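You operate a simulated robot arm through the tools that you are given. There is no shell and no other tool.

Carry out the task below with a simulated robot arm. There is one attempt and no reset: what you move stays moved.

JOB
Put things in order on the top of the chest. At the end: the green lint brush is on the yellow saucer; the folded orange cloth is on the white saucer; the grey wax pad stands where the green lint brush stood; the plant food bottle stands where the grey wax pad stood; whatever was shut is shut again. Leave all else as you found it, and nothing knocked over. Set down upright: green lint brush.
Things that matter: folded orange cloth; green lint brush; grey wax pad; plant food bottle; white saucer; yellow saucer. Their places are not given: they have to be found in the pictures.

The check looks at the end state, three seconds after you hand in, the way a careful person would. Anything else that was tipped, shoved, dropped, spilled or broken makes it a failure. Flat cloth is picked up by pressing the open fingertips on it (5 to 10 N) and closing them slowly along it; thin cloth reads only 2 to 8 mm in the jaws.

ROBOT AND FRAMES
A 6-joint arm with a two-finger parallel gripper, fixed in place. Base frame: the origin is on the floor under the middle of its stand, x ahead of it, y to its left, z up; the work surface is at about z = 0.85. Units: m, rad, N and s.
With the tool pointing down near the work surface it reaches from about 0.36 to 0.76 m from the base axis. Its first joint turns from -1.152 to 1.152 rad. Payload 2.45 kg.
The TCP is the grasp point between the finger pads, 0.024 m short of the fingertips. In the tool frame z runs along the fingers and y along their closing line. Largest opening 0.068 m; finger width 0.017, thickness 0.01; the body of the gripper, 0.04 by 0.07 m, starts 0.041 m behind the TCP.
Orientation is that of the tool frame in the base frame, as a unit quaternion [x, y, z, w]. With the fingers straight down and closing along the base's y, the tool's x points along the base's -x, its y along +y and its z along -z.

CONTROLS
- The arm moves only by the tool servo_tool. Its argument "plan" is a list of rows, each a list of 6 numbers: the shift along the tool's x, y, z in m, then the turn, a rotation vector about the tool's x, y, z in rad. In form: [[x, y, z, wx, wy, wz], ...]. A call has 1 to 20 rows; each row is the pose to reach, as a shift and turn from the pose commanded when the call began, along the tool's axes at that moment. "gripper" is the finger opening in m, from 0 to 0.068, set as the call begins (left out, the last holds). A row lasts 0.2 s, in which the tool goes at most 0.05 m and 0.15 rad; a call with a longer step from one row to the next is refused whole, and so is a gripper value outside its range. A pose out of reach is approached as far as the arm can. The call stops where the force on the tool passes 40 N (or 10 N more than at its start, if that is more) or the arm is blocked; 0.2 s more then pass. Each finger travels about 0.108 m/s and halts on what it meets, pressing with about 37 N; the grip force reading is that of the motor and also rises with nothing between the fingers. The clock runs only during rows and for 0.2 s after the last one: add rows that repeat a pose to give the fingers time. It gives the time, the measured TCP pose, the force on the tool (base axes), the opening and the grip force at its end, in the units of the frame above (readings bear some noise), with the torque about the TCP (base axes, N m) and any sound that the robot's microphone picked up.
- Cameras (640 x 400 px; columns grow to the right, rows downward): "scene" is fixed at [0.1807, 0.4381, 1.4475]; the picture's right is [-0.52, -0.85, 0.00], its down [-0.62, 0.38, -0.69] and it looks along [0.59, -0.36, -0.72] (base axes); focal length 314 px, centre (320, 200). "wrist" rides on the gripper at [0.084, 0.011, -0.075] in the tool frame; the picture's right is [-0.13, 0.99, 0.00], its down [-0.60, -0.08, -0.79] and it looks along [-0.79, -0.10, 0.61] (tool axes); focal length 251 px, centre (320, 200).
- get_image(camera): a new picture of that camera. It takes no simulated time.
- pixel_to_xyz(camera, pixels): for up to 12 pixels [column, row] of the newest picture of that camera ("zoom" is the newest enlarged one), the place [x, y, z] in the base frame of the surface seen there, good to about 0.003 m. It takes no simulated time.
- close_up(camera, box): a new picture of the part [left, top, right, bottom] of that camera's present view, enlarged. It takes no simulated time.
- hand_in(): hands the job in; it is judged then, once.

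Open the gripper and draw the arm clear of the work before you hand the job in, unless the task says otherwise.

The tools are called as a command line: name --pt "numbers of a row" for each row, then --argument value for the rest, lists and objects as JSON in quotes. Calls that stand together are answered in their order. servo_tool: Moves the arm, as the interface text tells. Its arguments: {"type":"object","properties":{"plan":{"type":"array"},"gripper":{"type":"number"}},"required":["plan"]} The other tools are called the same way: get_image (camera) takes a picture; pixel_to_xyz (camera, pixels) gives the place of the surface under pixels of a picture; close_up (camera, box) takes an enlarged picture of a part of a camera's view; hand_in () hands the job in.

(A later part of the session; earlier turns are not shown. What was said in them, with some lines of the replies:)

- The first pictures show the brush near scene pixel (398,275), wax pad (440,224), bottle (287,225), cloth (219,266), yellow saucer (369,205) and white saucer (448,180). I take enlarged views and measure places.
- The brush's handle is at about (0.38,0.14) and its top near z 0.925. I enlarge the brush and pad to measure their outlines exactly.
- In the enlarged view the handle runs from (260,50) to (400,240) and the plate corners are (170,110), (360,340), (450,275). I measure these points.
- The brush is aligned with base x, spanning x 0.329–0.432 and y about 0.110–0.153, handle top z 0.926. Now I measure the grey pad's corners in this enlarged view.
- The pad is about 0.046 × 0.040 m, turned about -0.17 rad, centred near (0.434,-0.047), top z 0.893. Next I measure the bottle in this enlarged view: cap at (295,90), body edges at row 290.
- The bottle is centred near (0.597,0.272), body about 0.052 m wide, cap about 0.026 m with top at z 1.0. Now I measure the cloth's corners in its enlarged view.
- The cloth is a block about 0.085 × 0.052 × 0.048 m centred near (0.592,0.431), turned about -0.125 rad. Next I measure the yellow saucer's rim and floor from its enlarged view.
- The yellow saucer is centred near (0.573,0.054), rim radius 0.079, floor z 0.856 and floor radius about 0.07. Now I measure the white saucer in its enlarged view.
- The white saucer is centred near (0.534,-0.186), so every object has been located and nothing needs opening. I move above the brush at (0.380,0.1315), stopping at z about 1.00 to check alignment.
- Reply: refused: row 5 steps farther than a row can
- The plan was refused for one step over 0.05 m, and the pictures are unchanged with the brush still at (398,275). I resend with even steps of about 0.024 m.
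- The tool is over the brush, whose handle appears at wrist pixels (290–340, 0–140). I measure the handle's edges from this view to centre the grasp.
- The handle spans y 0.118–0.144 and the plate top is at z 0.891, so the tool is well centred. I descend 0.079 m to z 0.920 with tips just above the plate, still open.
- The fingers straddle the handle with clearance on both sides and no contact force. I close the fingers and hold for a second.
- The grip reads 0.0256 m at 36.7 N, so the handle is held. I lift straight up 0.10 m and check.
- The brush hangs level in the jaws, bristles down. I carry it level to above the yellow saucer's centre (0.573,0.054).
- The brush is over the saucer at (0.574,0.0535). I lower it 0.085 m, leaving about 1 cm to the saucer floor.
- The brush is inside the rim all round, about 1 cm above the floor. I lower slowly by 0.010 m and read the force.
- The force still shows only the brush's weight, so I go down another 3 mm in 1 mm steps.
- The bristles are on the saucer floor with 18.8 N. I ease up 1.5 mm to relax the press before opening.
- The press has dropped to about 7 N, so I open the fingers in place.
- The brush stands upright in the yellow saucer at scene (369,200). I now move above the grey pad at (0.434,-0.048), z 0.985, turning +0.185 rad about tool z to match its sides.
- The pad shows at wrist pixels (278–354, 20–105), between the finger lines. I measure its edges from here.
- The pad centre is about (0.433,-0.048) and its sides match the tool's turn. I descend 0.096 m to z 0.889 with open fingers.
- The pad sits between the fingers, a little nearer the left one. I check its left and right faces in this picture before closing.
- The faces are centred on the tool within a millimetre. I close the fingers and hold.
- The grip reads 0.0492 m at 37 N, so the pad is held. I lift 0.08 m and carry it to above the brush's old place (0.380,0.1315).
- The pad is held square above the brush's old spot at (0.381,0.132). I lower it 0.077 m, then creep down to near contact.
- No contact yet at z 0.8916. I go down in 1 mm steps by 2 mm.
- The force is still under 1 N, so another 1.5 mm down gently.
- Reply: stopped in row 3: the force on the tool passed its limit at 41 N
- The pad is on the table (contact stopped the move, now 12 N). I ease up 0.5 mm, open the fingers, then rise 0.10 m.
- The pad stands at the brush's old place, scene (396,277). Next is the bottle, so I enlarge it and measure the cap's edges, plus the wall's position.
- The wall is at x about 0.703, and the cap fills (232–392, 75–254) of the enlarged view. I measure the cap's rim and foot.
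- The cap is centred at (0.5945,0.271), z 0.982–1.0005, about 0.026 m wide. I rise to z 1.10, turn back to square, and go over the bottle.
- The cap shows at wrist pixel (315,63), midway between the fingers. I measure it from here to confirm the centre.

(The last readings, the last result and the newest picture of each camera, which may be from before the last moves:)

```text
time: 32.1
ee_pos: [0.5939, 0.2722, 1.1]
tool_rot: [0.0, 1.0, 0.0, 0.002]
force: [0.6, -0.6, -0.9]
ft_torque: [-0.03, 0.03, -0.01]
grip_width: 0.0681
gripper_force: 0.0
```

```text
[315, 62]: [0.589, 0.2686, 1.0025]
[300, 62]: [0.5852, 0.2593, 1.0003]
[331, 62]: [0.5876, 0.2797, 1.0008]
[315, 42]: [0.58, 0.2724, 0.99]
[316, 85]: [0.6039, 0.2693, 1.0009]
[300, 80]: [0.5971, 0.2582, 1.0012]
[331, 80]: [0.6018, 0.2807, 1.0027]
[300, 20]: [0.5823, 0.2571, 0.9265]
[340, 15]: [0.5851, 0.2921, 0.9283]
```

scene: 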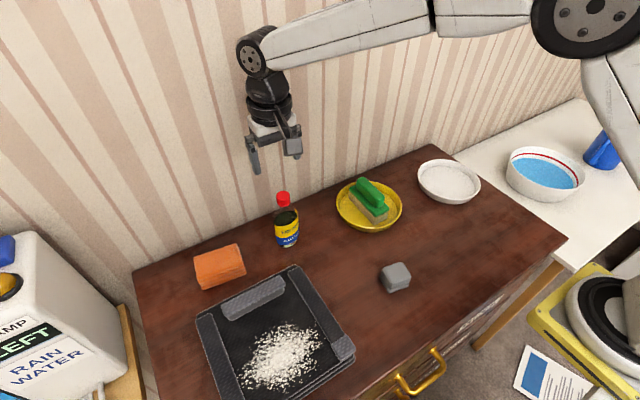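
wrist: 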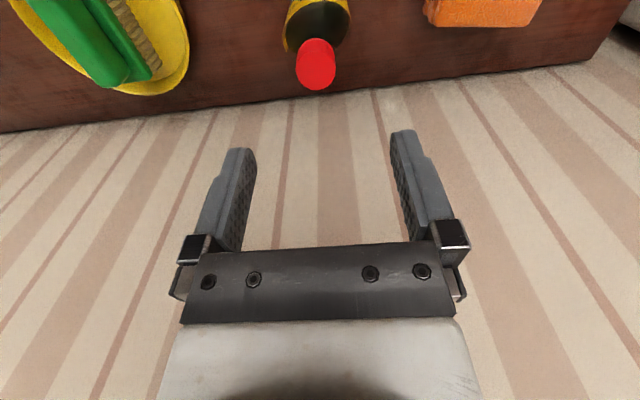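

The cap centre comes out near (0.594,0.270), within 2 mm of the tool. I descend 0.096 m to z 1.004 so the pads' lower part lies beside the cap.

servo_tool --pt "0 -0.001 0.02 0 0 0" --pt "0 -0.001 0.045 0 0 0" --pt "0 -0.001 0.065 0 0 0" --pt "0 -0.001 0.082 0 0 0" --pt "0 -0.001 0.092 0 0 0" --pt "0 -0.001 0.097 0 0 0" --pt "0 -0.001 0.097 0 0 0"

get_image --camera "wrist"

close_up --camera "scene" --box '[240, 130, 340, 250]'

```text
time: 33.7
ee_pos: [0.5951, 0.2717, 1.0027]
tool_rot: [0.0, 1.0, 0.0, 0.0]
force: [-0.2, -0.4, 0.0]
ft_torque: [-0.01, 0.02, 0.0]
grip_width: 0.0681
gripper_force: 0.1
```

```text
taken
```

wrist: 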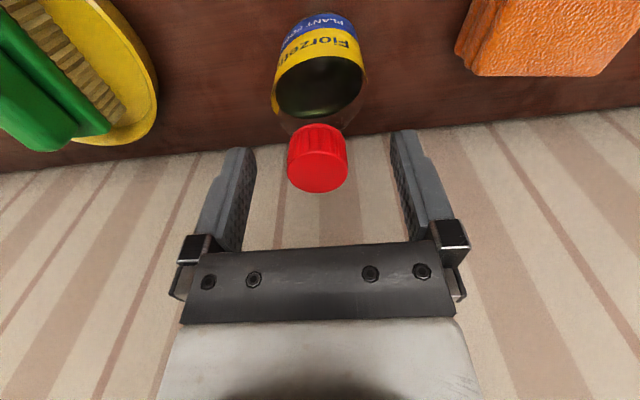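

```text
3.33 times, centred on (290, 190) of scene
```

zoom: 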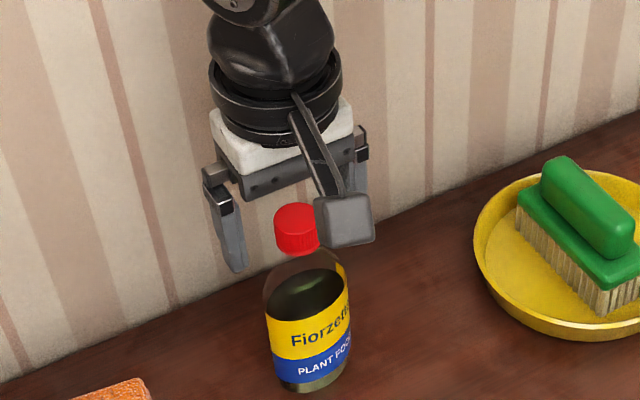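

The cap sits between the fingers at wrist (318,160). I measure the cap's sides and the finger pads for centring.

pixel_to_xyz --camera "wrist" --pixels '[[318, 165], [291, 165], [346, 165], [318, 188], [318, 140], [292, 150], [345, 150], [245, 165], [398, 160]]'

```text
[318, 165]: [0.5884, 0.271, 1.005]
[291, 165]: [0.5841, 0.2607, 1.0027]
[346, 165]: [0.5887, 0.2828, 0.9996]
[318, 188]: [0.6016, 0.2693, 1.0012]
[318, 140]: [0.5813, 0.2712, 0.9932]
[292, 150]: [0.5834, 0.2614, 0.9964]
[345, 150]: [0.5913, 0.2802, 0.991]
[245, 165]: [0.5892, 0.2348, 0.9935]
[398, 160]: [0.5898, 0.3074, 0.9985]
```

Fingers' midline is y 0.2711 and the cap's is about 0.2713, so it is centred. I close on the cap and hold.

servo_tool --pt "0 0 0 0 0 0" --pt "0 0 0 0 0 0" --pt "0 0 0 0 0 0" --pt "0 0 0 0 0 0" --pt "0 0 0 0 0 0" --gripper 0.012

close_up --camera "scene" --box '[240, 130, 340, 250]'

```text
time: 34.9
ee_pos: [0.5952, 0.2704, 1.003]
tool_rot: [0.0, 1.0, 0.0, 0.001]
force: [0.1, -0.1, -0.5]
ft_torque: [-0.04, 0.01, -0.03]
grip_width: 0.0266
gripper_force: 37.4
```

```text
3.33 times, centred on (290, 190) of scene
```

zoom: 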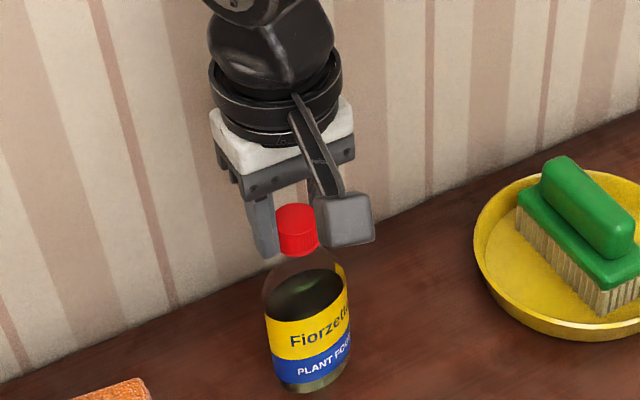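

The cap is gripped at 0.0266 m, 37 N, and the bottle stands straight. I lift slowly by 0.05 m to test the hold.

servo_tool --pt "0 0 -0.003 0 0 0" --pt "0 0 -0.008 0 0 0" --pt "0 0 -0.015 0 0 0" --pt "0 0 -0.025 0 0 0" --pt "0 0 -0.035 0 0 0" --pt "0 0 -0.045 0 0 0" --pt "0 0 -0.05 0 0 0" --pt "0 0 -0.05 0 0 0"

close_up --camera "scene" --box '[230, 110, 340, 250]'

get_image --camera "wrist"

```text
time: 36.7
ee_pos: [0.5948, 0.2696, 1.0536]
tool_rot: [0.0, 1.0, 0.0, 0.001]
force: [0.0, 0.3, -1.8]
ft_torque: [0.0, 0.0, 0.01]
grip_width: 0.0271
gripper_force: 37.2
```

```text
2.86 times, centred on (285, 180) of scene
```

zoom: 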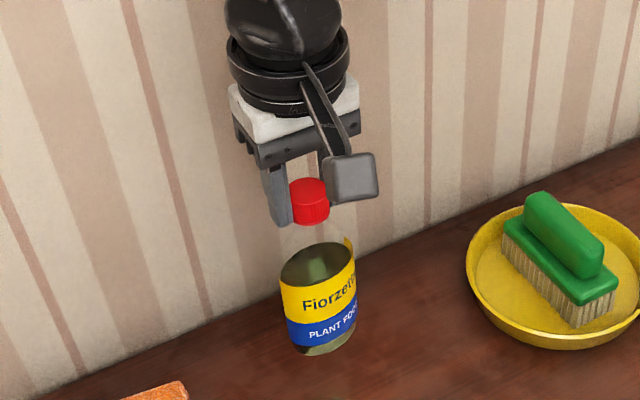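

```text
taken
```

wrist: 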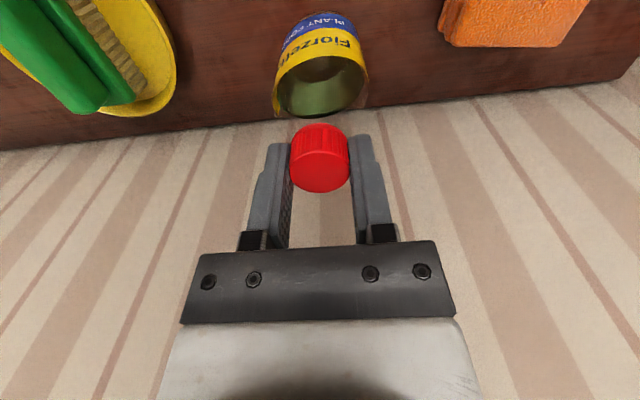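

The bottle hangs straight with about 1.8 N of weight. I raise it another 0.067 m so its foot clears the brush, then carry it slowly toward the pad's old place (0.434,-0.048).

servo_tool --pt "0 0 -0.012 0 0 0" --pt "0 0 -0.03 0 0 0" --pt "0 0 -0.048 0 0 0" --pt "0.003 -0.006 -0.062 0 0 0" --pt "0.01 -0.0198 -0.067 0 0 0" --pt "0.02 -0.0396 -0.067 0 0 0" --pt "0.031 -0.0613 -0.067 0 0 0" --pt "0.042 -0.0831 -0.067 0 0 0" --pt "0.053 -0.1048 -0.067 0 0 0" --pt "0.064 -0.1266 -0.067 0 0 0" --pt "0.075 -0.1484 -0.067 0 0 0" --pt "0.086 -0.1701 -0.067 0 0 0" --pt "0.097 -0.1919 -0.067 0 0 0" --pt "0.108 -0.2137 -0.067 0 0 0" --pt "0.119 -0.2354 -0.067 0 0 0" --pt "0.13 -0.2572 -0.067 0 0 0" --pt "0.141 -0.2789 -0.067 0 0 0" --pt "0.151 -0.2987 -0.067 0 0 0" --pt "0.158 -0.3126 -0.067 0 0 0" --pt "0.161 -0.3185 -0.067 0 0 0"

get_image --camera "scene"

get_image --camera "wrist"

```text
time: 40.9
ee_pos: [0.4321, -0.0488, 1.1201]
tool_rot: [0.0, 1.0, 0.0, 0.001]
force: [0.4, 0.4, -2.3]
ft_torque: [0.01, -0.04, 0.0]
grip_width: 0.0268
gripper_force: 37.2
```

```text
taken
```

scene: 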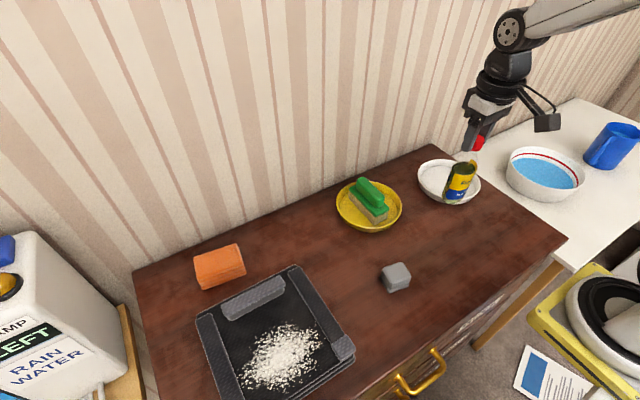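

```text
taken
```

wrist: 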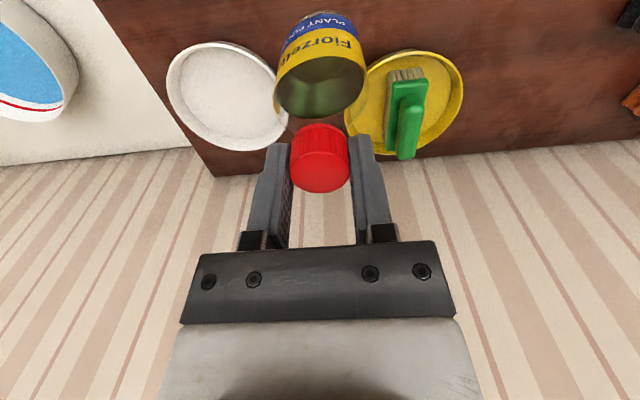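

The bottle is over the pad's old place at (0.432,-0.049), hanging straight. I lower it 0.110 m, leaving about 7 mm.

servo_tool --pt "0 0 0.008 0 0 0" --pt "0 0 0.025 0 0 0" --pt "0 0 0.045 0 0 0" --pt "0 0 0.065 0 0 0" --pt "0 0 0.083 0 0 0" --pt "0 0 0.097 0 0 0" --pt "0 0 0.106 0 0 0" --pt "0 0 0.11 0 0 0" --pt "0 0 0.11 0 0 0"

close_up --camera "scene" --box '[390, 110, 530, 250]'

```text
time: 42.9
ee_pos: [0.4329, -0.0479, 1.0091]
tool_rot: [0.0, 1.0, 0.002, 0.001]
force: [-0.7, -0.2, -2.1]
ft_torque: [0.03, 0.0, 0.01]
grip_width: 0.0267
gripper_force: 36.7
```

```text
2.86 times, centred on (460, 180) of scene
```

zoom: 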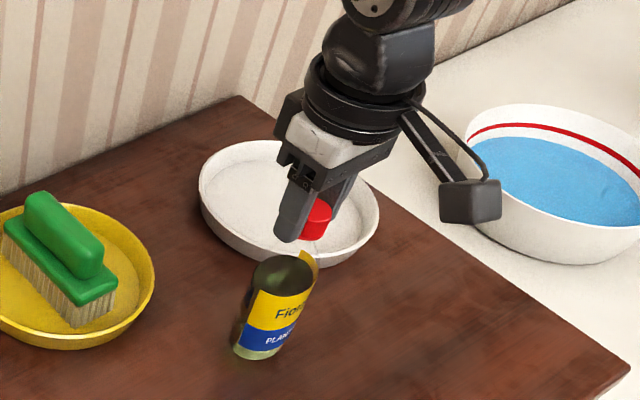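

The foot is close above the wood at scene zoom (262,350). I creep down 6 mm in small steps, watching the force.

servo_tool --pt "0 0 0.0015 0 0 0" --pt "0 0 0.003 0 0 0" --pt "0 0 0.0045 0 0 0" --pt "0 0 0.0055 0 0 0" --pt "0 0 0.0055 0 0 0"

```text
time: 44.1
ee_pos: [0.4331, -0.0471, 1.0032]
tool_rot: [0.0, 1.0, 0.0, 0.001]
force: [-1.4, 0.0, -3.4]
ft_torque: [-0.02, -0.03, 0.02]
grip_width: 0.0269
gripper_force: 36.8
```

No contact yet, so I go 1 mm further.

servo_tool --pt "0 0 0.0005 0 0 0" --pt "0 0 0.001 0 0 0" --pt "0 0 0.001 0 0 0"

```text
time: 44.9
ee_pos: [0.4318, -0.0476, 1.0021]
tool_rot: [0.0, 1.0, 0.0, 0.001]
force: [-0.2, -0.9, -0.8]
ft_torque: [-0.05, 0.0, -0.01]
grip_width: 0.0267
gripper_force: 36.9
```

The load has fallen to about -0.8 N, so the bottle may be starting to touch. I lower 0.7 mm more and read again.

servo_tool --pt "0 0 0.0004 0 0 0" --pt "0 0 0.0007 0 0 0" --pt "0 0 0.0007 0 0 0"

```text
time: 45.7
ee_pos: [0.4336, -0.0468, 1.0029]
tool_rot: [0.0, 1.0, 0.0, 0.002]
force: [-4.3, -0.9, 18.8]
ft_torque: [-0.11, 0.68, 0.07]
grip_width: 0.027
gripper_force: 36.9
```

Contact is clear at 18.8 N. I ease up 0.6 mm before opening.

servo_tool --pt "0 0 -0.0003 0 0 0" --pt "0 0 -0.0006 0 0 0" --pt "0 0 -0.0006 0 0 0"

```text
time: 46.5
ee_pos: [0.4328, -0.0479, 1.0029]
tool_rot: [0.0, 1.0, 0.0, 0.001]
force: [-1.6, -2.8, 10.7]
ft_torque: [-0.11, 0.1, 0.01]
grip_width: 0.0266
gripper_force: 37.3
```

There is still 10.7 N of press, so I ease another 0.5 mm.

servo_tool --pt "0 0 -0.0003 0 0 0" --pt "0 0 -0.0005 0 0 0" --pt "0 0 -0.0005 0 0 0"

close_up --camera "scene" --box '[390, 110, 530, 250]'

```text
time: 47.3
ee_pos: [0.4328, -0.048, 1.0026]
tool_rot: [0.001, 1.0, 0.0, -0.001]
force: [0.5, 0.6, -2.1]
ft_torque: [-0.01, 0.04, -0.04]
grip_width: 0.027
gripper_force: 36.8
```

```text
2.86 times, centred on (460, 180) of scene
```

zoom: 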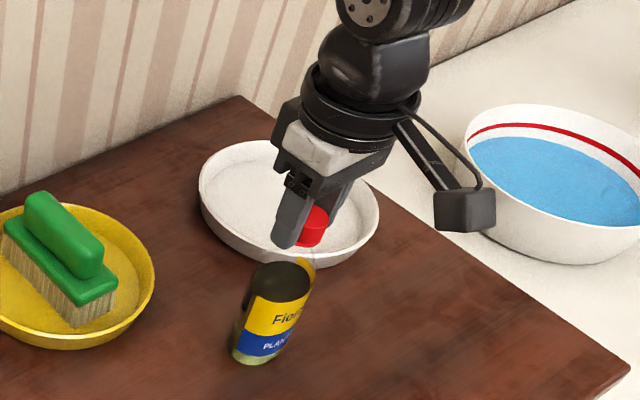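

The press is gone and the foot is within half a millimetre of the wood, bottle upright. I open the fingers and wait, without moving the arm.

servo_tool --pt "0 0 0 0 0 0" --pt "0 0 0 0 0 0" --pt "0 0 0 0 0 0" --pt "0 0 0 0 0 0" --gripper 0.068

get_image --camera "wrist"

close_up --camera "scene" --box '[390, 110, 530, 250]'

```text
time: 48.3
ee_pos: [0.4332, -0.0473, 1.0038]
tool_rot: [0.0, 1.0, 0.0, 0.001]
force: [-0.4, -0.2, 0.1]
ft_torque: [-0.02, 0.02, -0.04]
grip_width: 0.068
gripper_force: 0.0
```

```text
taken
```

wrist: 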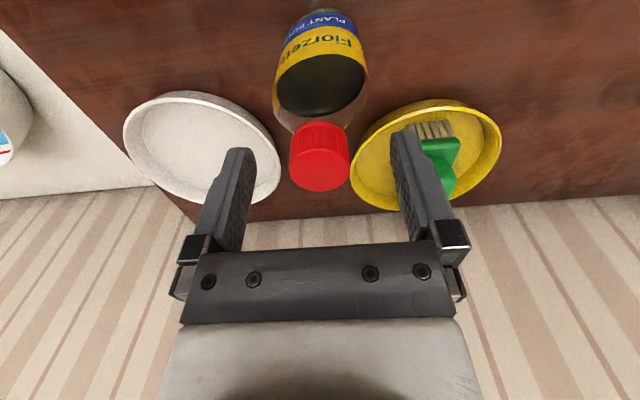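

```text
2.86 times, centred on (460, 180) of scene
```

zoom: 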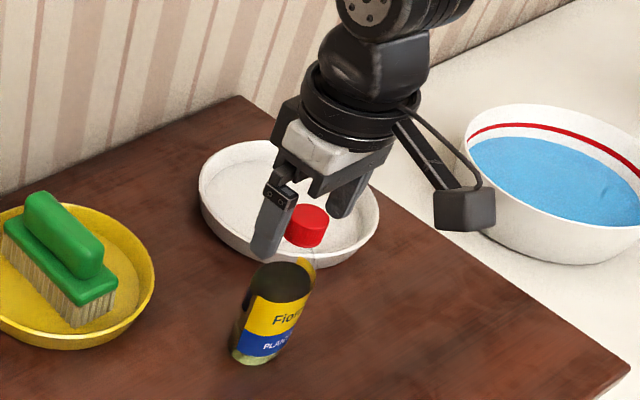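

The bottle stands free on the pad's old place with the fingers open around the cap. I rise straight up 0.13 m and check it.

servo_tool --pt "0 0 -0.005 0 0 0" --pt "0 0 -0.015 0 0 0" --pt "0 0 -0.035 0 0 0" --pt "0 0 -0.06 0 0 0" --pt "0 0 -0.09 0 0 0" --pt "0 0 -0.115 0 0 0" --pt "0 0 -0.13 0 0 0" --pt "0 0 -0.13 0 0 0" --gripper 0.068

get_image --camera "scene"

pixel_to_xyz --camera "scene" --pixels '[[510, 160], [515, 190], [545, 150], [560, 195], [582, 172], [210, 345], [255, 295], [300, 270], [350, 350]]'

```text
time: 50.1
ee_pos: [0.4323, -0.0479, 1.1343]
tool_rot: [-0.001, 1.0, 0.001, 0.002]
force: [-0.6, -0.3, 0.0]
ft_torque: [-0.01, -0.05, -0.01]
grip_width: 0.0681
gripper_force: 0.1
```

```text
taken
```

scene: 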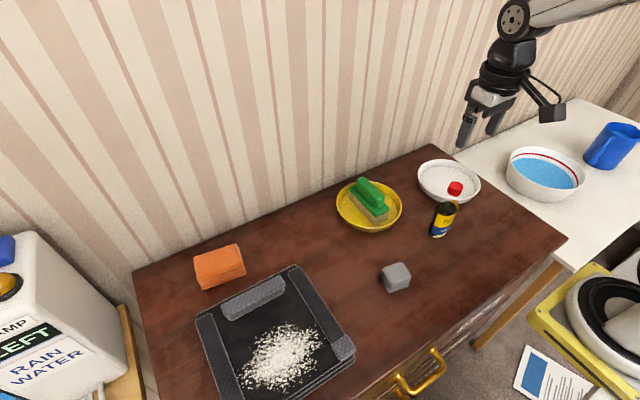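

```text
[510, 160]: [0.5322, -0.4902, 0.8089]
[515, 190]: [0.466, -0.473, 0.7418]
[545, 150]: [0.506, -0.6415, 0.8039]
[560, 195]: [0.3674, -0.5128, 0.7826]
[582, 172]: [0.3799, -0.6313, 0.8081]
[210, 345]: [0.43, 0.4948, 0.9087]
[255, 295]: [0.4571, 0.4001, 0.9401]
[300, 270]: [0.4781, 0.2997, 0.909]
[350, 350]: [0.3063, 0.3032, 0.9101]
```

The bottle stands upright at scene (443,215); the black tray's top is z 0.91–0.94, so I stay high. I travel to above the cloth at (0.592,0.431), turning -1.446 rad about tool z so the fingers close across its short side.

servo_tool --pt "-0.004 0.012 0 0 0 -0.036" --pt "-0.012 0.036 0 0 0 -0.109" --pt "-0.02 0.0605 0 0 0 -0.183" --pt "-0.0285 0.0857 0 0 0 -0.259" --pt "-0.037 0.1112 0 0 0 -0.336" --pt "-0.0455 0.1368 0 0 0 -0.413" --pt "-0.054 0.1624 0 0 0 -0.49" --pt "-0.0625 0.188 0 0 0 -0.568" --pt "-0.071 0.2136 0 0 0 -0.645" --pt "-0.0795 0.2392 0 0 0 -0.722" --pt "-0.088 0.2648 0 0 0 -0.8" --pt "-0.0965 0.2904 0 0 0 -0.877" --pt "-0.105 0.316 0 0 0 -0.954" --pt "-0.1135 0.3416 0 0 0 -1.031" --pt "-0.122 0.3672 0 0 0 -1.109" --pt "-0.1305 0.3928 0 0 0 -1.186" --pt "-0.139 0.4184 0 0 0 -1.263" --pt "-0.147 0.4429 0 0 0 -1.337" --pt "-0.154 0.4639 0 0 0 -1.4" --pt "-0.159 0.479 0 0 0 -1.446"

get_image --camera "scene"

get_image --camera "wrist"

```text
time: 54.3
ee_pos: [0.5907, 0.4299, 1.1335]
tool_rot: [-0.662, 0.749, 0.0, 0.0]
force: [0.1, -0.2, 0.3]
ft_torque: [-0.03, 0.01, 0.0]
grip_width: 0.0681
gripper_force: 0.1
out of reach, approached as far as the arm can: row 20
```

```text
taken
```

scene: 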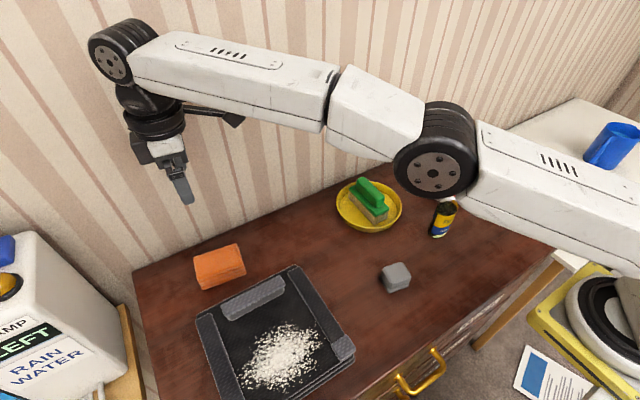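

```text
taken
```

wrist: 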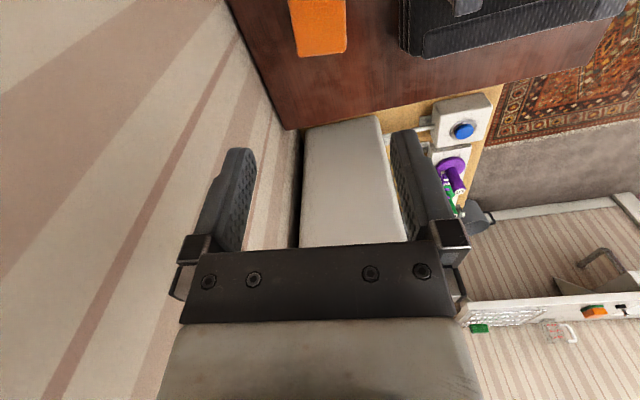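

The tool is above the cloth, just at the arm's reach at this height. I descend 0.13 m to about z 1.00, where reach is better, and look again.

servo_tool --pt "0 0 0.015 0 0 0" --pt "0 0 0.035 0 0 0" --pt "0 0 0.06 0 0 0" --pt "0 0 0.085 0 0 0" --pt "0 0 0.11 0 0 0" --pt "0 0 0.13 0 0 0" --pt "0 0 0.13 0 0 0"

get_image --camera "scene"

get_image --camera "wrist"

```text
time: 55.9
ee_pos: [0.5906, 0.429, 1.0031]
tool_rot: [-0.662, 0.75, 0.0, 0.001]
force: [0.1, 0.0, 0.5]
ft_torque: [0.0, -0.05, 0.02]
grip_width: 0.0684
gripper_force: 0.1
```

```text
taken
```

scene: 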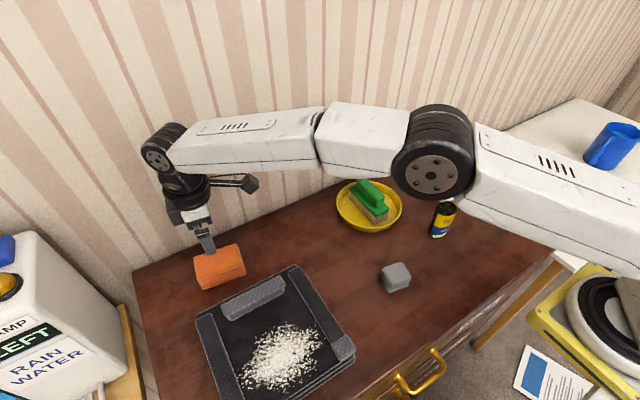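

```text
taken
```

wrist: 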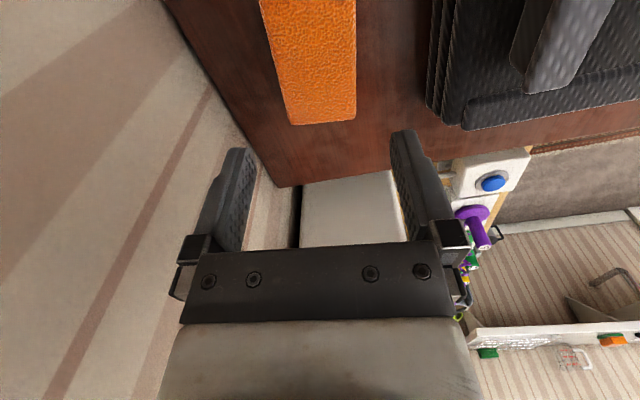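

The cloth is seen at wrist (260–356, 0–125), but the elbow now passes near the bottle in the scene picture. I measure the elbow's height there and the cloth's edges before going lower.

pixel_to_xyz --camera "scene" --pixels '[[432, 175], [465, 198], [440, 195], [500, 190], [540, 240], [400, 160], [350, 170], [443, 210]]'

pixel_to_xyz --camera "wrist" --pixels '[[265, 20], [352, 20], [275, 60], [354, 60], [290, 118], [352, 115], [320, 121], [310, 60], [200, 110]]'

```text
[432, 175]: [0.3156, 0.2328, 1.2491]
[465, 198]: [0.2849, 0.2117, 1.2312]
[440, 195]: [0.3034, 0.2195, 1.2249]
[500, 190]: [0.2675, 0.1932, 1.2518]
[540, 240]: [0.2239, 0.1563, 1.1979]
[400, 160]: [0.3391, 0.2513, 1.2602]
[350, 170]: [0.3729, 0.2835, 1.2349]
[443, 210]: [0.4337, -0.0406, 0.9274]
```

```text
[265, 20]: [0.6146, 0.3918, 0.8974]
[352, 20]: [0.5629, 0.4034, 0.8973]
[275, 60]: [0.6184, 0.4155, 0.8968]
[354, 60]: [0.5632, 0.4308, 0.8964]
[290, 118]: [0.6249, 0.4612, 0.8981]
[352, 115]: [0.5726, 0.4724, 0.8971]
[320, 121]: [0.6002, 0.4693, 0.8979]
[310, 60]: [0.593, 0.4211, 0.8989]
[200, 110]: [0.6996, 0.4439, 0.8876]
```

The elbow is at z about 1.22, far above everything. The cloth's centre is (0.5935,0.431) with width 0.053, so I shift 3 mm toward the wall, trim the turn and descend to z 0.905.

servo_tool --pt "-0.001 -0.0015 0.01 0 0 0.008" --pt "-0.002 -0.003 0.03 0 0 0.015" --pt "-0.002 -0.003 0.05 0 0 0.015" --pt "-0.002 -0.003 0.07 0 0 0.015" --pt "-0.002 -0.003 0.085 0 0 0.015" --pt "-0.002 -0.003 0.097 0 0 0.015" --pt "-0.002 -0.003 0.097 0 0 0.015"

get_image --camera "wrist"

close_up --camera "scene" --box '[150, 150, 300, 300]'

```text
time: 57.5
ee_pos: [0.5934, 0.4312, 0.9069]
tool_rot: [-0.656, 0.755, -0.001, 0.001]
force: [-0.2, -0.2, -0.6]
ft_torque: [0.01, 0.01, 0.01]
grip_width: 0.0679
gripper_force: 0.1
```

```text
taken
```

wrist: 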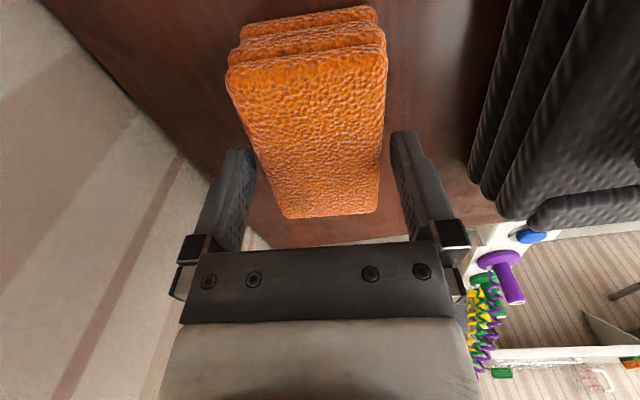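

```text
2.67 times, centred on (225, 225) of scene
```

zoom: 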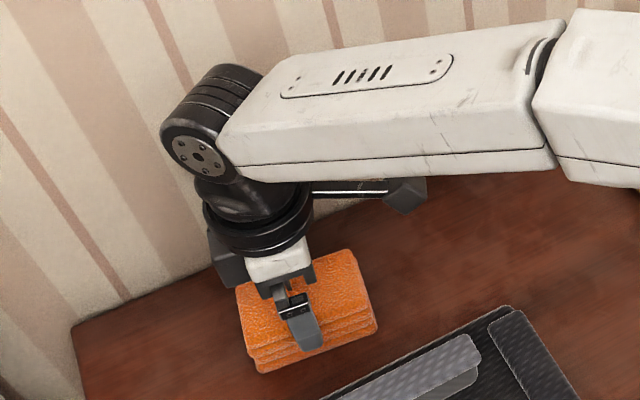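

The fingertips already straddle the cloth's top layer without force. I measure cloth and finger edges in this view to check centring.

pixel_to_xyz --camera "wrist" --pixels '[[264, 160], [382, 160], [274, 190], [380, 190], [240, 100], [385, 90], [320, 160], [247, 165], [397, 155], [243, 42], [377, 25]]'

```text
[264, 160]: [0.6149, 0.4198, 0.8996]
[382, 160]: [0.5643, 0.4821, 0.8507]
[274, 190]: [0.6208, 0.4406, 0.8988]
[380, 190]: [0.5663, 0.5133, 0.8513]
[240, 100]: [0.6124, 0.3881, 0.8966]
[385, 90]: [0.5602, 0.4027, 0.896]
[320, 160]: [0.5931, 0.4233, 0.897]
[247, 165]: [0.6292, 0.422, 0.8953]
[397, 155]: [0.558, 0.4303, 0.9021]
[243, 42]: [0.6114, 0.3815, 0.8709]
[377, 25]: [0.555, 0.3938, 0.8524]
```

The fingers sit about 4 mm too far toward the wall relative to the lower layers. I shift +0.004 along tool y (away from the wall), then lower 0.026 m to z 0.881.

servo_tool --pt "0 0.002 0 0 0 0" --pt "0 0.004 0.002 0 0 0" --pt "0 0.004 0.01 0 0 0" --pt "0 0.004 0.018 0 0 0" --pt "0 0.004 0.025 0 0 0" --pt "0 0.004 0.025 0 0 0"

get_image --camera "wrist"

close_up --camera "scene" --box '[170, 190, 280, 300]'

```text
time: 58.9
ee_pos: [0.5898, 0.4319, 0.8802]
tool_rot: [-0.656, 0.754, 0.0, 0.002]
force: [-0.2, -0.2, 0.0]
ft_torque: [0.04, -0.01, 0.0]
grip_width: 0.0679
gripper_force: 0.0
```

```text
taken
```

wrist: 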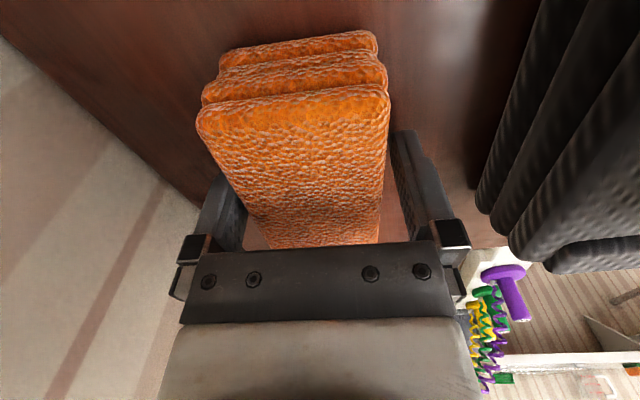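

```text
3.64 times, centred on (225, 245) of scene
```

zoom: 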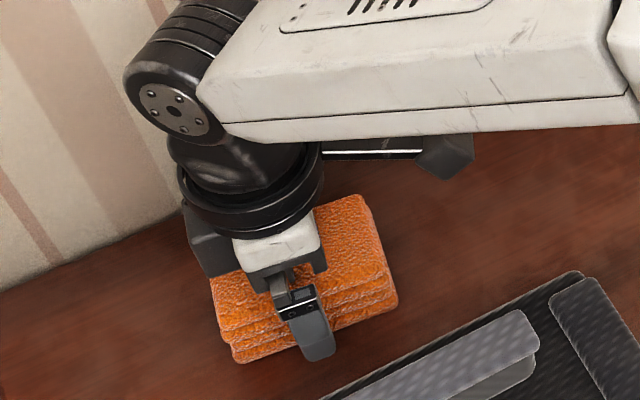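

The fingers are down both sides of the stack, tips near z 0.856, no force. I close to 0.044 m and read the grip.

servo_tool --pt "0 0 0 0 0 0" --pt "0 0 0 0 0 0" --pt "0 0 0 0 0 0" --pt "0 0 0 0 0 0" --gripper 0.044

get_image --camera "wrist"

```text
time: 59.9
ee_pos: [0.5888, 0.4313, 0.881]
tool_rot: [-0.656, 0.754, 0.0, 0.002]
force: [-1.2, 0.2, 1.1]
ft_torque: [0.04, 0.05, -0.05]
grip_width: 0.0592
gripper_force: 36.9
```

```text
taken
```

wrist: 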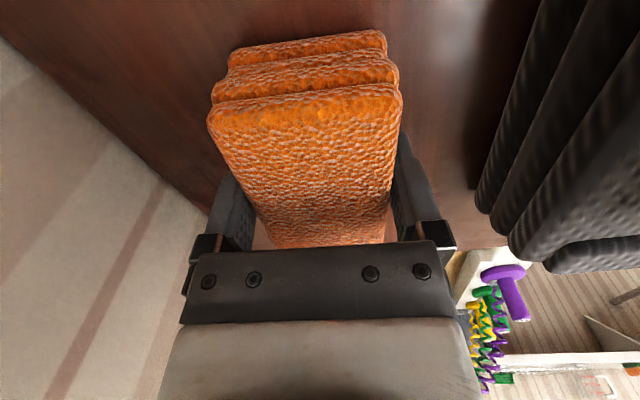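

The stack is gripped firmly at 0.0592 m, 37 N. I lift it 0.06 m slowly and check.

servo_tool --pt "0 0 -0.004 0 0 0" --pt "0 0 -0.012 0 0 0" --pt "0 0 -0.024 0 0 0" --pt "0 0 -0.038 0 0 0" --pt "0 0 -0.052 0 0 0" --pt "0 0 -0.06 0 0 0" --pt "0 0 -0.06 0 0 0"

get_image --camera "wrist"

close_up --camera "scene" --box '[150, 150, 300, 300]'

```text
time: 61.5
ee_pos: [0.589, 0.431, 0.9414]
tool_rot: [-0.656, 0.755, 0.0, 0.002]
force: [0.1, -0.7, 0.0]
ft_torque: [-0.01, 0.01, 0.01]
grip_width: 0.0594
gripper_force: 37.0
```

```text
taken
```

wrist: 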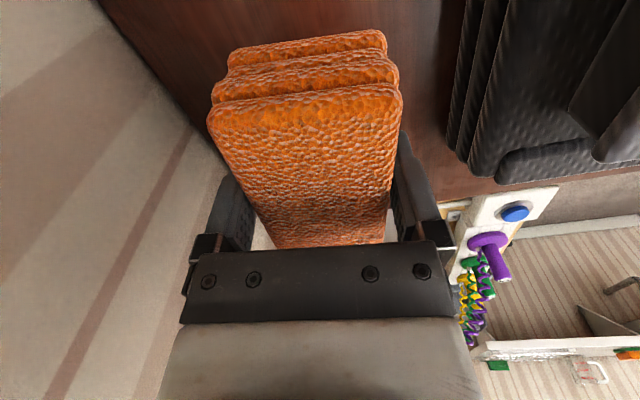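

```text
2.67 times, centred on (225, 225) of scene
```

zoom: 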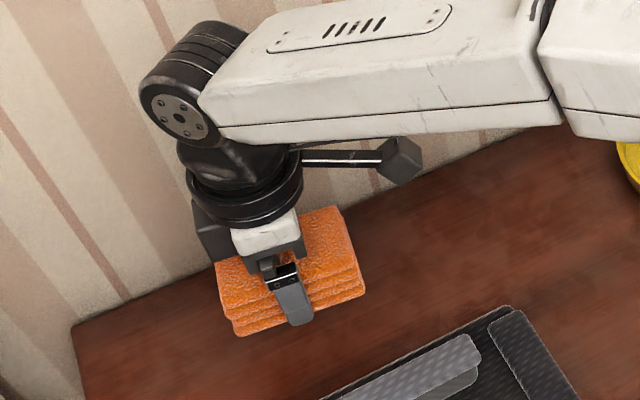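

The cloth hangs level in the jaws. I lift it to z about 1.08 so it clears the brush and bottle on the way.

servo_tool --pt "0 0 -0.01 0 0 0" --pt "0 0 -0.03 0 0 0" --pt "0 0 -0.055 0 0 0" --pt "0 0 -0.08 0 0 0" --pt "0 0 -0.105 0 0 0" --pt "0 0 -0.125 0 0 0" --pt "0 0 -0.14 0 0 0" --pt "0 0 -0.14 0 0 0"

```text
time: 63.3
ee_pos: [0.5898, 0.432, 1.0826]
tool_rot: [-0.656, 0.755, 0.0, 0.002]
force: [0.2, -0.1, -0.2]
ft_torque: [-0.01, -0.03, -0.01]
grip_width: 0.0596
gripper_force: 36.8
```

The cloth is at z 1.08 and still held at 0.0596 m. I carry it across to above the white saucer (0.534,-0.186), turning with the arm.

servo_tool --pt "0.0093 -0.0005 0 0 0 0.0144" --pt "0.0309 -0.0016 0 0 0 0.048" --pt "0.0619 -0.0032 0 0 0 0.096" --pt "0.0959 -0.0049 0 0 0 0.149" --pt "0.1299 -0.0067 0 0 0 0.202" --pt "0.167 -0.0086 0 0 0 0.259" --pt "0.2041 -0.0105 0 0 0 0.317" --pt "0.2412 -0.0124 0 0 0 0.374" --pt "0.2783 -0.0144 0 0 0 0.432" --pt "0.3154 -0.0163 0 0 0 0.49" --pt "0.3525 -0.0182 0 0 0 0.547" --pt "0.3897 -0.0201 0 0 0 0.605" --pt "0.4268 -0.022 0 0 0 0.662" --pt "0.4639 -0.0239 0 0 0 0.72" --pt "0.501 -0.0258 0 0 0 0.778" --pt "0.535 -0.0276 0 0 0 0.83" --pt "0.5659 -0.0292 0 0 0 0.878" --pt "0.5907 -0.0305 0 0 0 0.917" --pt "0.6092 -0.0314 0 0 0 0.946" --pt "0.6185 -0.0319 0 0 0 0.96"

get_image --camera "scene"

get_image --camera "wrist"

```text
time: 67.5
ee_pos: [0.5351, -0.1857, 1.0801]
tool_rot: [-0.233, 0.972, 0.0, 0.0]
force: [0.0, 0.0, -0.7]
ft_torque: [0.03, -0.02, -0.01]
grip_width: 0.0593
gripper_force: 37.1
```

```text
taken
```

scene: 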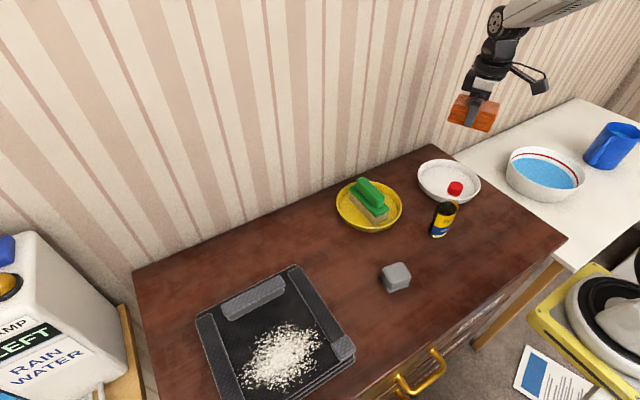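

```text
taken
```

wrist: 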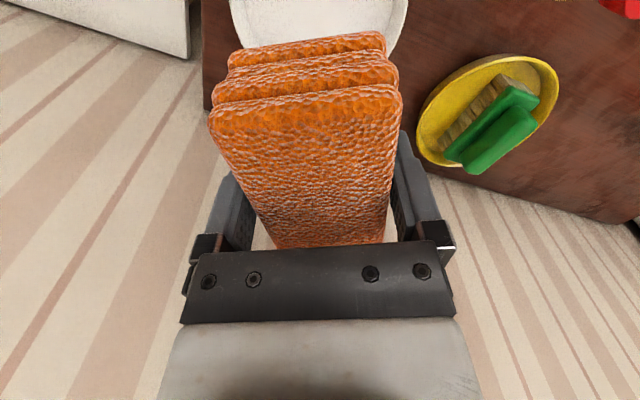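

The cloth is above the white saucer at (0.535,-0.186). I lower it 0.15 m to z 0.93 and check it is inside the rim.

servo_tool --pt "0 0 0.01 0 0 0" --pt "0 0 0.03 0 0 0" --pt "0 0 0.055 0 0 0" --pt "0 0 0.08 0 0 0" --pt "0 0 0.105 0 0 0" --pt "0 0 0.127 0 0 0" --pt "0 0 0.143 0 0 0" --pt "0 0 0.15 0 0 0" --pt "0 0 0.15 0 0 0"

close_up --camera "scene" --box '[390, 100, 530, 240]'

get_image --camera "wrist"

```text
time: 69.5
ee_pos: [0.535, -0.1853, 0.9306]
tool_rot: [-0.233, 0.973, 0.001, 0.0]
force: [0.7, -0.3, -0.9]
ft_torque: [-0.01, 0.04, 0.01]
grip_width: 0.0593
gripper_force: 36.9
```

```text
2.86 times, centred on (460, 170) of scene
```

zoom: 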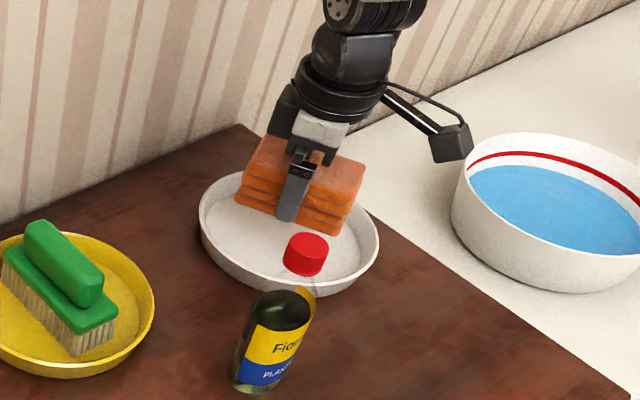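

```text
taken
```

wrist: 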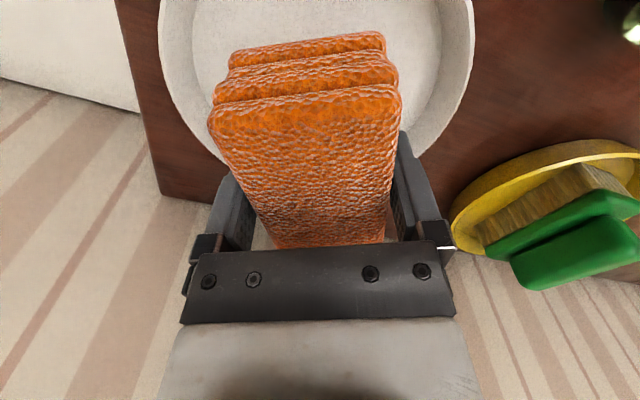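

The cloth is well within the rim in both pictures. I lower 0.037 m more, to about 6 mm above the expected contact.

servo_tool --pt "0 0 0.008 0 0 0" --pt "0 0 0.018 0 0 0" --pt "0 0 0.027 0 0 0" --pt "0 0 0.033 0 0 0" --pt "0 0 0.037 0 0 0" --pt "0 0 0.037 0 0 0"

get_image --camera "wrist"

close_up --camera "scene" --box '[390, 100, 530, 240]'

```text
time: 70.9
ee_pos: [0.5353, -0.1847, 0.8942]
tool_rot: [-0.233, 0.972, 0.0, 0.0]
force: [-0.1, -0.1, -0.6]
ft_torque: [0.02, 0.0, 0.02]
grip_width: 0.0594
gripper_force: 36.8
```

```text
taken
```

wrist: 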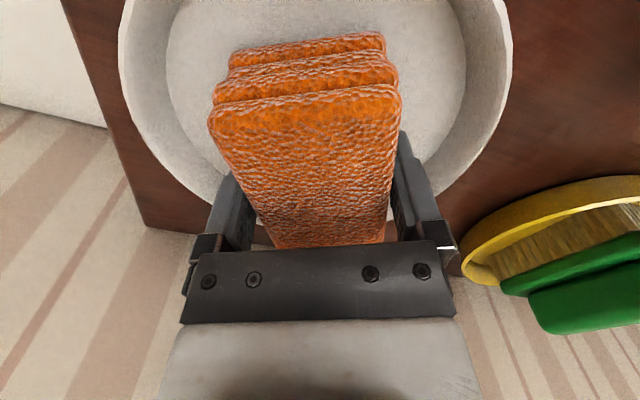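

```text
2.86 times, centred on (460, 170) of scene
```

zoom: 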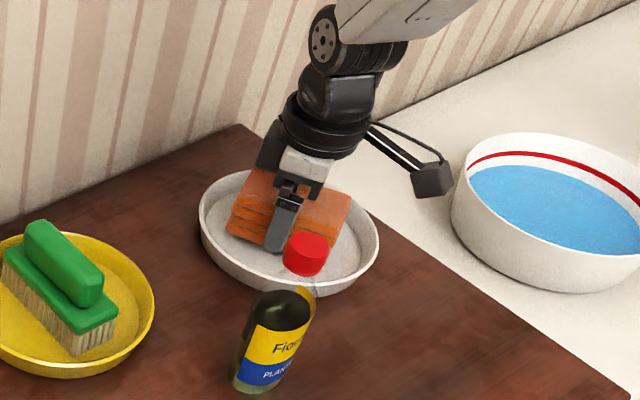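

The cloth is centred in the saucer and nearly down. I creep 5.5 mm lower and read the force.

servo_tool --pt "0 0 0.0015 0 0 0" --pt "0 0 0.003 0 0 0" --pt "0 0 0.0045 0 0 0" --pt "0 0 0.0055 0 0 0" --pt "0 0 0.0055 0 0 0"

```text
time: 72.1
ee_pos: [0.5356, -0.1855, 0.8892]
tool_rot: [-0.234, 0.972, 0.0, 0.001]
force: [0.5, 0.7, 0.2]
ft_torque: [-0.01, 0.01, -0.01]
grip_width: 0.0592
gripper_force: 36.9
```

No contact at z 0.889 yet; I go down 1.5 mm in small steps.

servo_tool --pt "0 0 0.0007 0 0 0" --pt "0 0 0.0014 0 0 0" --pt "0 0 0.0014 0 0 0"

```text
time: 72.9
ee_pos: [0.5352, -0.1856, 0.8868]
tool_rot: [-0.233, 0.973, 0.0, 0.001]
force: [-1.5, 2.1, 5.0]
ft_torque: [-0.01, 0.14, 0.0]
grip_width: 0.0592
gripper_force: 37.0
```

The cloth touches the saucer floor with 5 N. I open the fingers in place and wait.

servo_tool --pt "0 0 0 0 0 0" --pt "0 0 0 0 0 0" --pt "0 0 0 0 0 0" --pt "0 0 0 0 0 0" --gripper 0.068

get_image --camera "wrist"

```text
time: 73.9
ee_pos: [0.5358, -0.1858, 0.8869]
tool_rot: [-0.233, 0.972, 0.0, 0.001]
force: [0.1, 0.4, -0.6]
ft_torque: [-0.01, -0.01, -0.01]
grip_width: 0.0679
gripper_force: 0.0
```

```text
taken
```

wrist: 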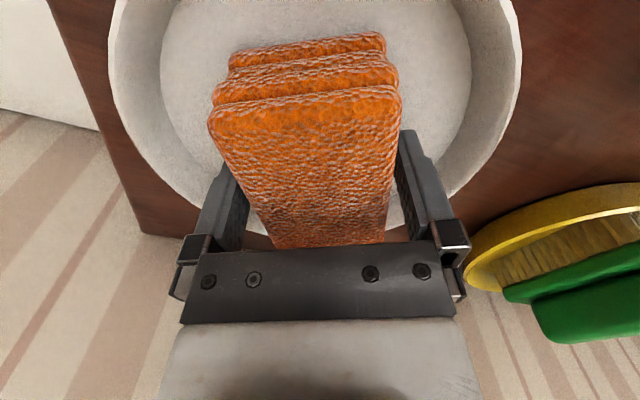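

The fingers are free on both sides of the cloth. I rise slowly straight up, first 5 cm gently, then to about z 1.10.

servo_tool --pt "0 0 -0.004 0 0 0" --pt "0 0 -0.01 0 0 0" --pt "0 0 -0.02 0 0 0" --pt "0 0 -0.035 0 0 0" --pt "0 0 -0.05 0 0 0" --pt "0 0 -0.075 0 0 0" --pt "0 0 -0.105 0 0 0" --pt "0 0 -0.14 0 0 0" --pt "0 0 -0.175 0 0 0" --pt "0 0 -0.21 0 0 0" --pt "0 0 -0.22 0 0 0" --pt "0 0 -0.22 0 0 0"

get_image --camera "scene"

close_up --camera "scene" --box '[330, 140, 500, 310]'

```text
time: 76.5
ee_pos: [0.5335, -0.1852, 1.107]
tool_rot: [-0.234, 0.972, -0.001, 0.0]
force: [-0.1, -0.5, 0.2]
ft_torque: [0.03, 0.01, 0.0]
grip_width: 0.0681
gripper_force: 0.0
```

```text
taken
```

scene: 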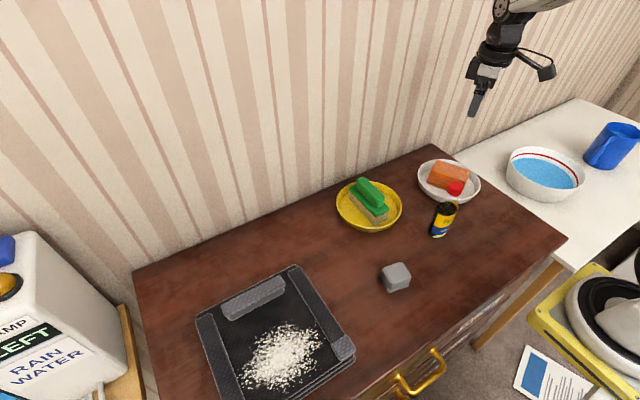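

```text
2.35 times, centred on (415, 225) of scene
```

zoom: 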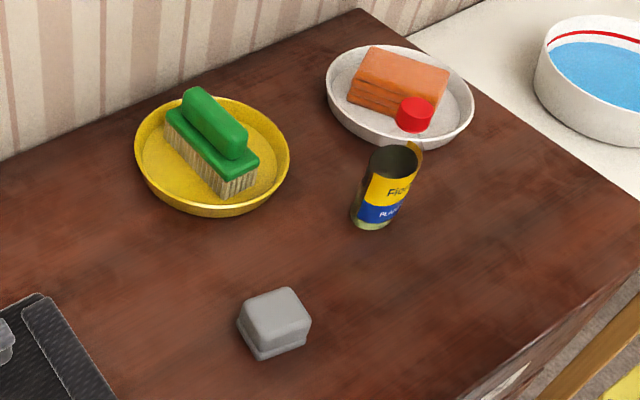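

All four items look placed; the bottle's lean matches the camera's perspective. I verify by measuring the pad, bottle cap, saucer rims and cloth in this enlarged view.

pixel_to_xyz --camera "zoom" --pixels '[[272, 310], [247, 320], [262, 350], [306, 330], [415, 105], [372, 222], [400, 72], [136, 150], [288, 150], [205, 97], [328, 75], [472, 110]]'

get_image --camera "wrist"

```text
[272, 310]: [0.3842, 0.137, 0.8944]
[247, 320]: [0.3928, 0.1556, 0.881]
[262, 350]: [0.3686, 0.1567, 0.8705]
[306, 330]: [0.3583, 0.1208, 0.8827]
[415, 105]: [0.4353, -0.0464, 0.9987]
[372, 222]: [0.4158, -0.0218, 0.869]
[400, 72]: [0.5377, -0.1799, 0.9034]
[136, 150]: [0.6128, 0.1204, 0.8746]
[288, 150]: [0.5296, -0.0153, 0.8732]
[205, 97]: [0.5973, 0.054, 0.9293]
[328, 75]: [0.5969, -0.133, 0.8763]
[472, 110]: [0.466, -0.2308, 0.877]
```

```text
taken
```

wrist: 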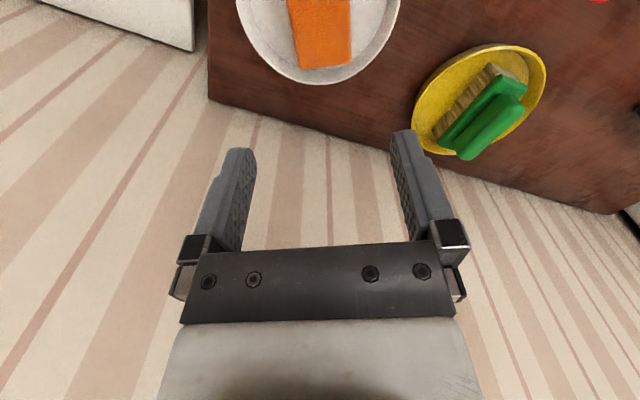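

The bottle's cap is at (0.435,-0.046), saucers unmoved. I take one closer look at the pad to confirm its centre against the brush's old place.

close_up --camera "scene" --box '[370, 252, 422, 300]'

```text
8.33 times, centred on (396, 276) of scene
```

zoom: 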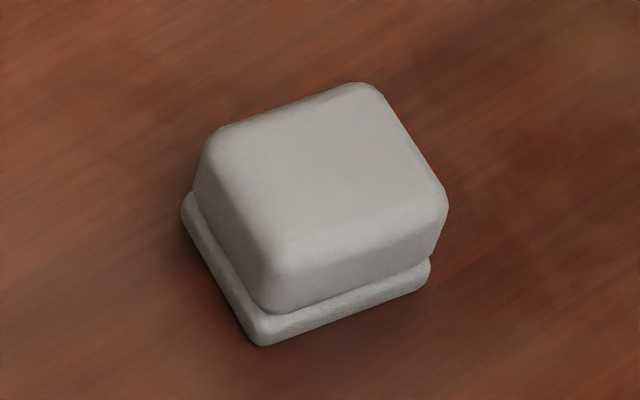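

The pad is upright and whole in this view. I measure its base and top corners.

pixel_to_xyz --camera "zoom" --pixels '[[188, 215], [262, 338], [425, 280], [360, 90], [218, 140], [280, 255], [438, 205]]'

```text
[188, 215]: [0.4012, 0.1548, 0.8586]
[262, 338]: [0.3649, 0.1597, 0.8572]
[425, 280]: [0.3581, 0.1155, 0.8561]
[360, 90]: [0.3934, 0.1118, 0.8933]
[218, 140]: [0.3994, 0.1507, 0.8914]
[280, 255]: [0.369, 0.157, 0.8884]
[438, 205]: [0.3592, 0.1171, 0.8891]
```

The pad's centre is about (0.380,0.1345), within 3 mm of the brush's old centre. I now rise and draw the open gripper back to its starting pose, well above everything.

servo_tool --pt "0 0 -0.02 0 0 0" --pt "0 0 -0.04 0 0 0" --pt "0 0 -0.057 0 0 0" --pt "0.0018 0.0183 -0.057 0 0 0.047" --pt "0.0036 0.0365 -0.057 0 0 0.094" --pt "0.0053 0.0548 -0.057 0 0 0.141" --pt "0.0071 0.0731 -0.057 0 0 0.188" --pt "0.0089 0.0913 -0.057 0 0 0.235" --pt "0.0107 0.1096 -0.057 0 0 0.282" --pt "0.0125 0.1279 -0.057 0 0 0.329" --pt "0.0142 0.1462 -0.057 0 0 0.376" --pt "0.016 0.1644 -0.057 0 0 0.423" --pt "0.0178 0.1827 -0.057 0 0 0.47" --pt "0.0178 0.1827 -0.057 0 0 0.47" --gripper 0.068

get_image --camera "scene"

get_image --camera "wrist"

```text
time: 79.5
ee_pos: [0.4354, -0.03, 1.1631]
tool_rot: [0.0, 1.0, 0.001, 0.001]
force: [0.9, 0.0, -0.2]
ft_torque: [0.02, 0.05, 0.01]
grip_width: 0.0682
gripper_force: 0.2
```

```text
taken
```

scene: 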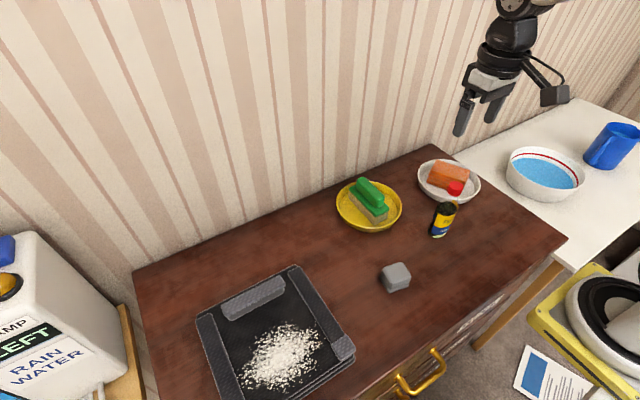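

```text
taken
```

wrist: 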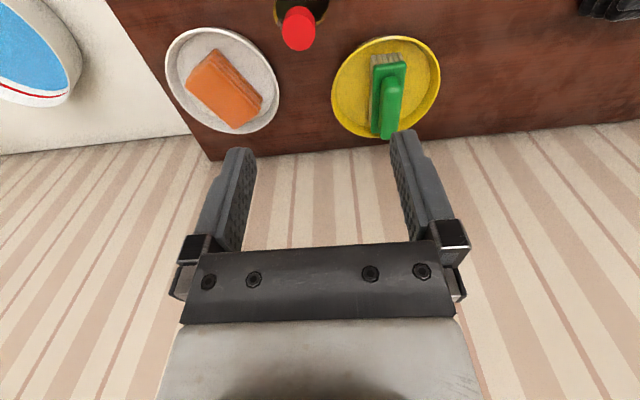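

The final pictures show the brush upright on the yellow saucer (369,200) and the cloth on the white saucer (449,178). The pad is at the brush's old place (396,277) and the bottle upright at the pad's old place (443,218). The tray, bowl and drawer are unchanged, and the arm is clear with the gripper open, so I hand in.

hand_in

```text
The job is handed in.
```

The job is handed in, and the last pictures showed everything in its place with nothing knocked over:

- **Green lint brush:** standing upright, bristles down, on the yellow saucer.
- **Folded orange cloth:** lying in the white saucer, inside the rim all round.
- **Grey wax pad:** standing where the brush stood, within about 3 mm of its old centre.
- **Plant food bottle:** standing upright where the pad stood, within a few millimetres of its old centre.

Nothing had to be opened along the way. The tray, bowl and drawer look as I found them. I drew the arm back to its starting pose with the gripper open before handing in. I have not been told the result of the check.
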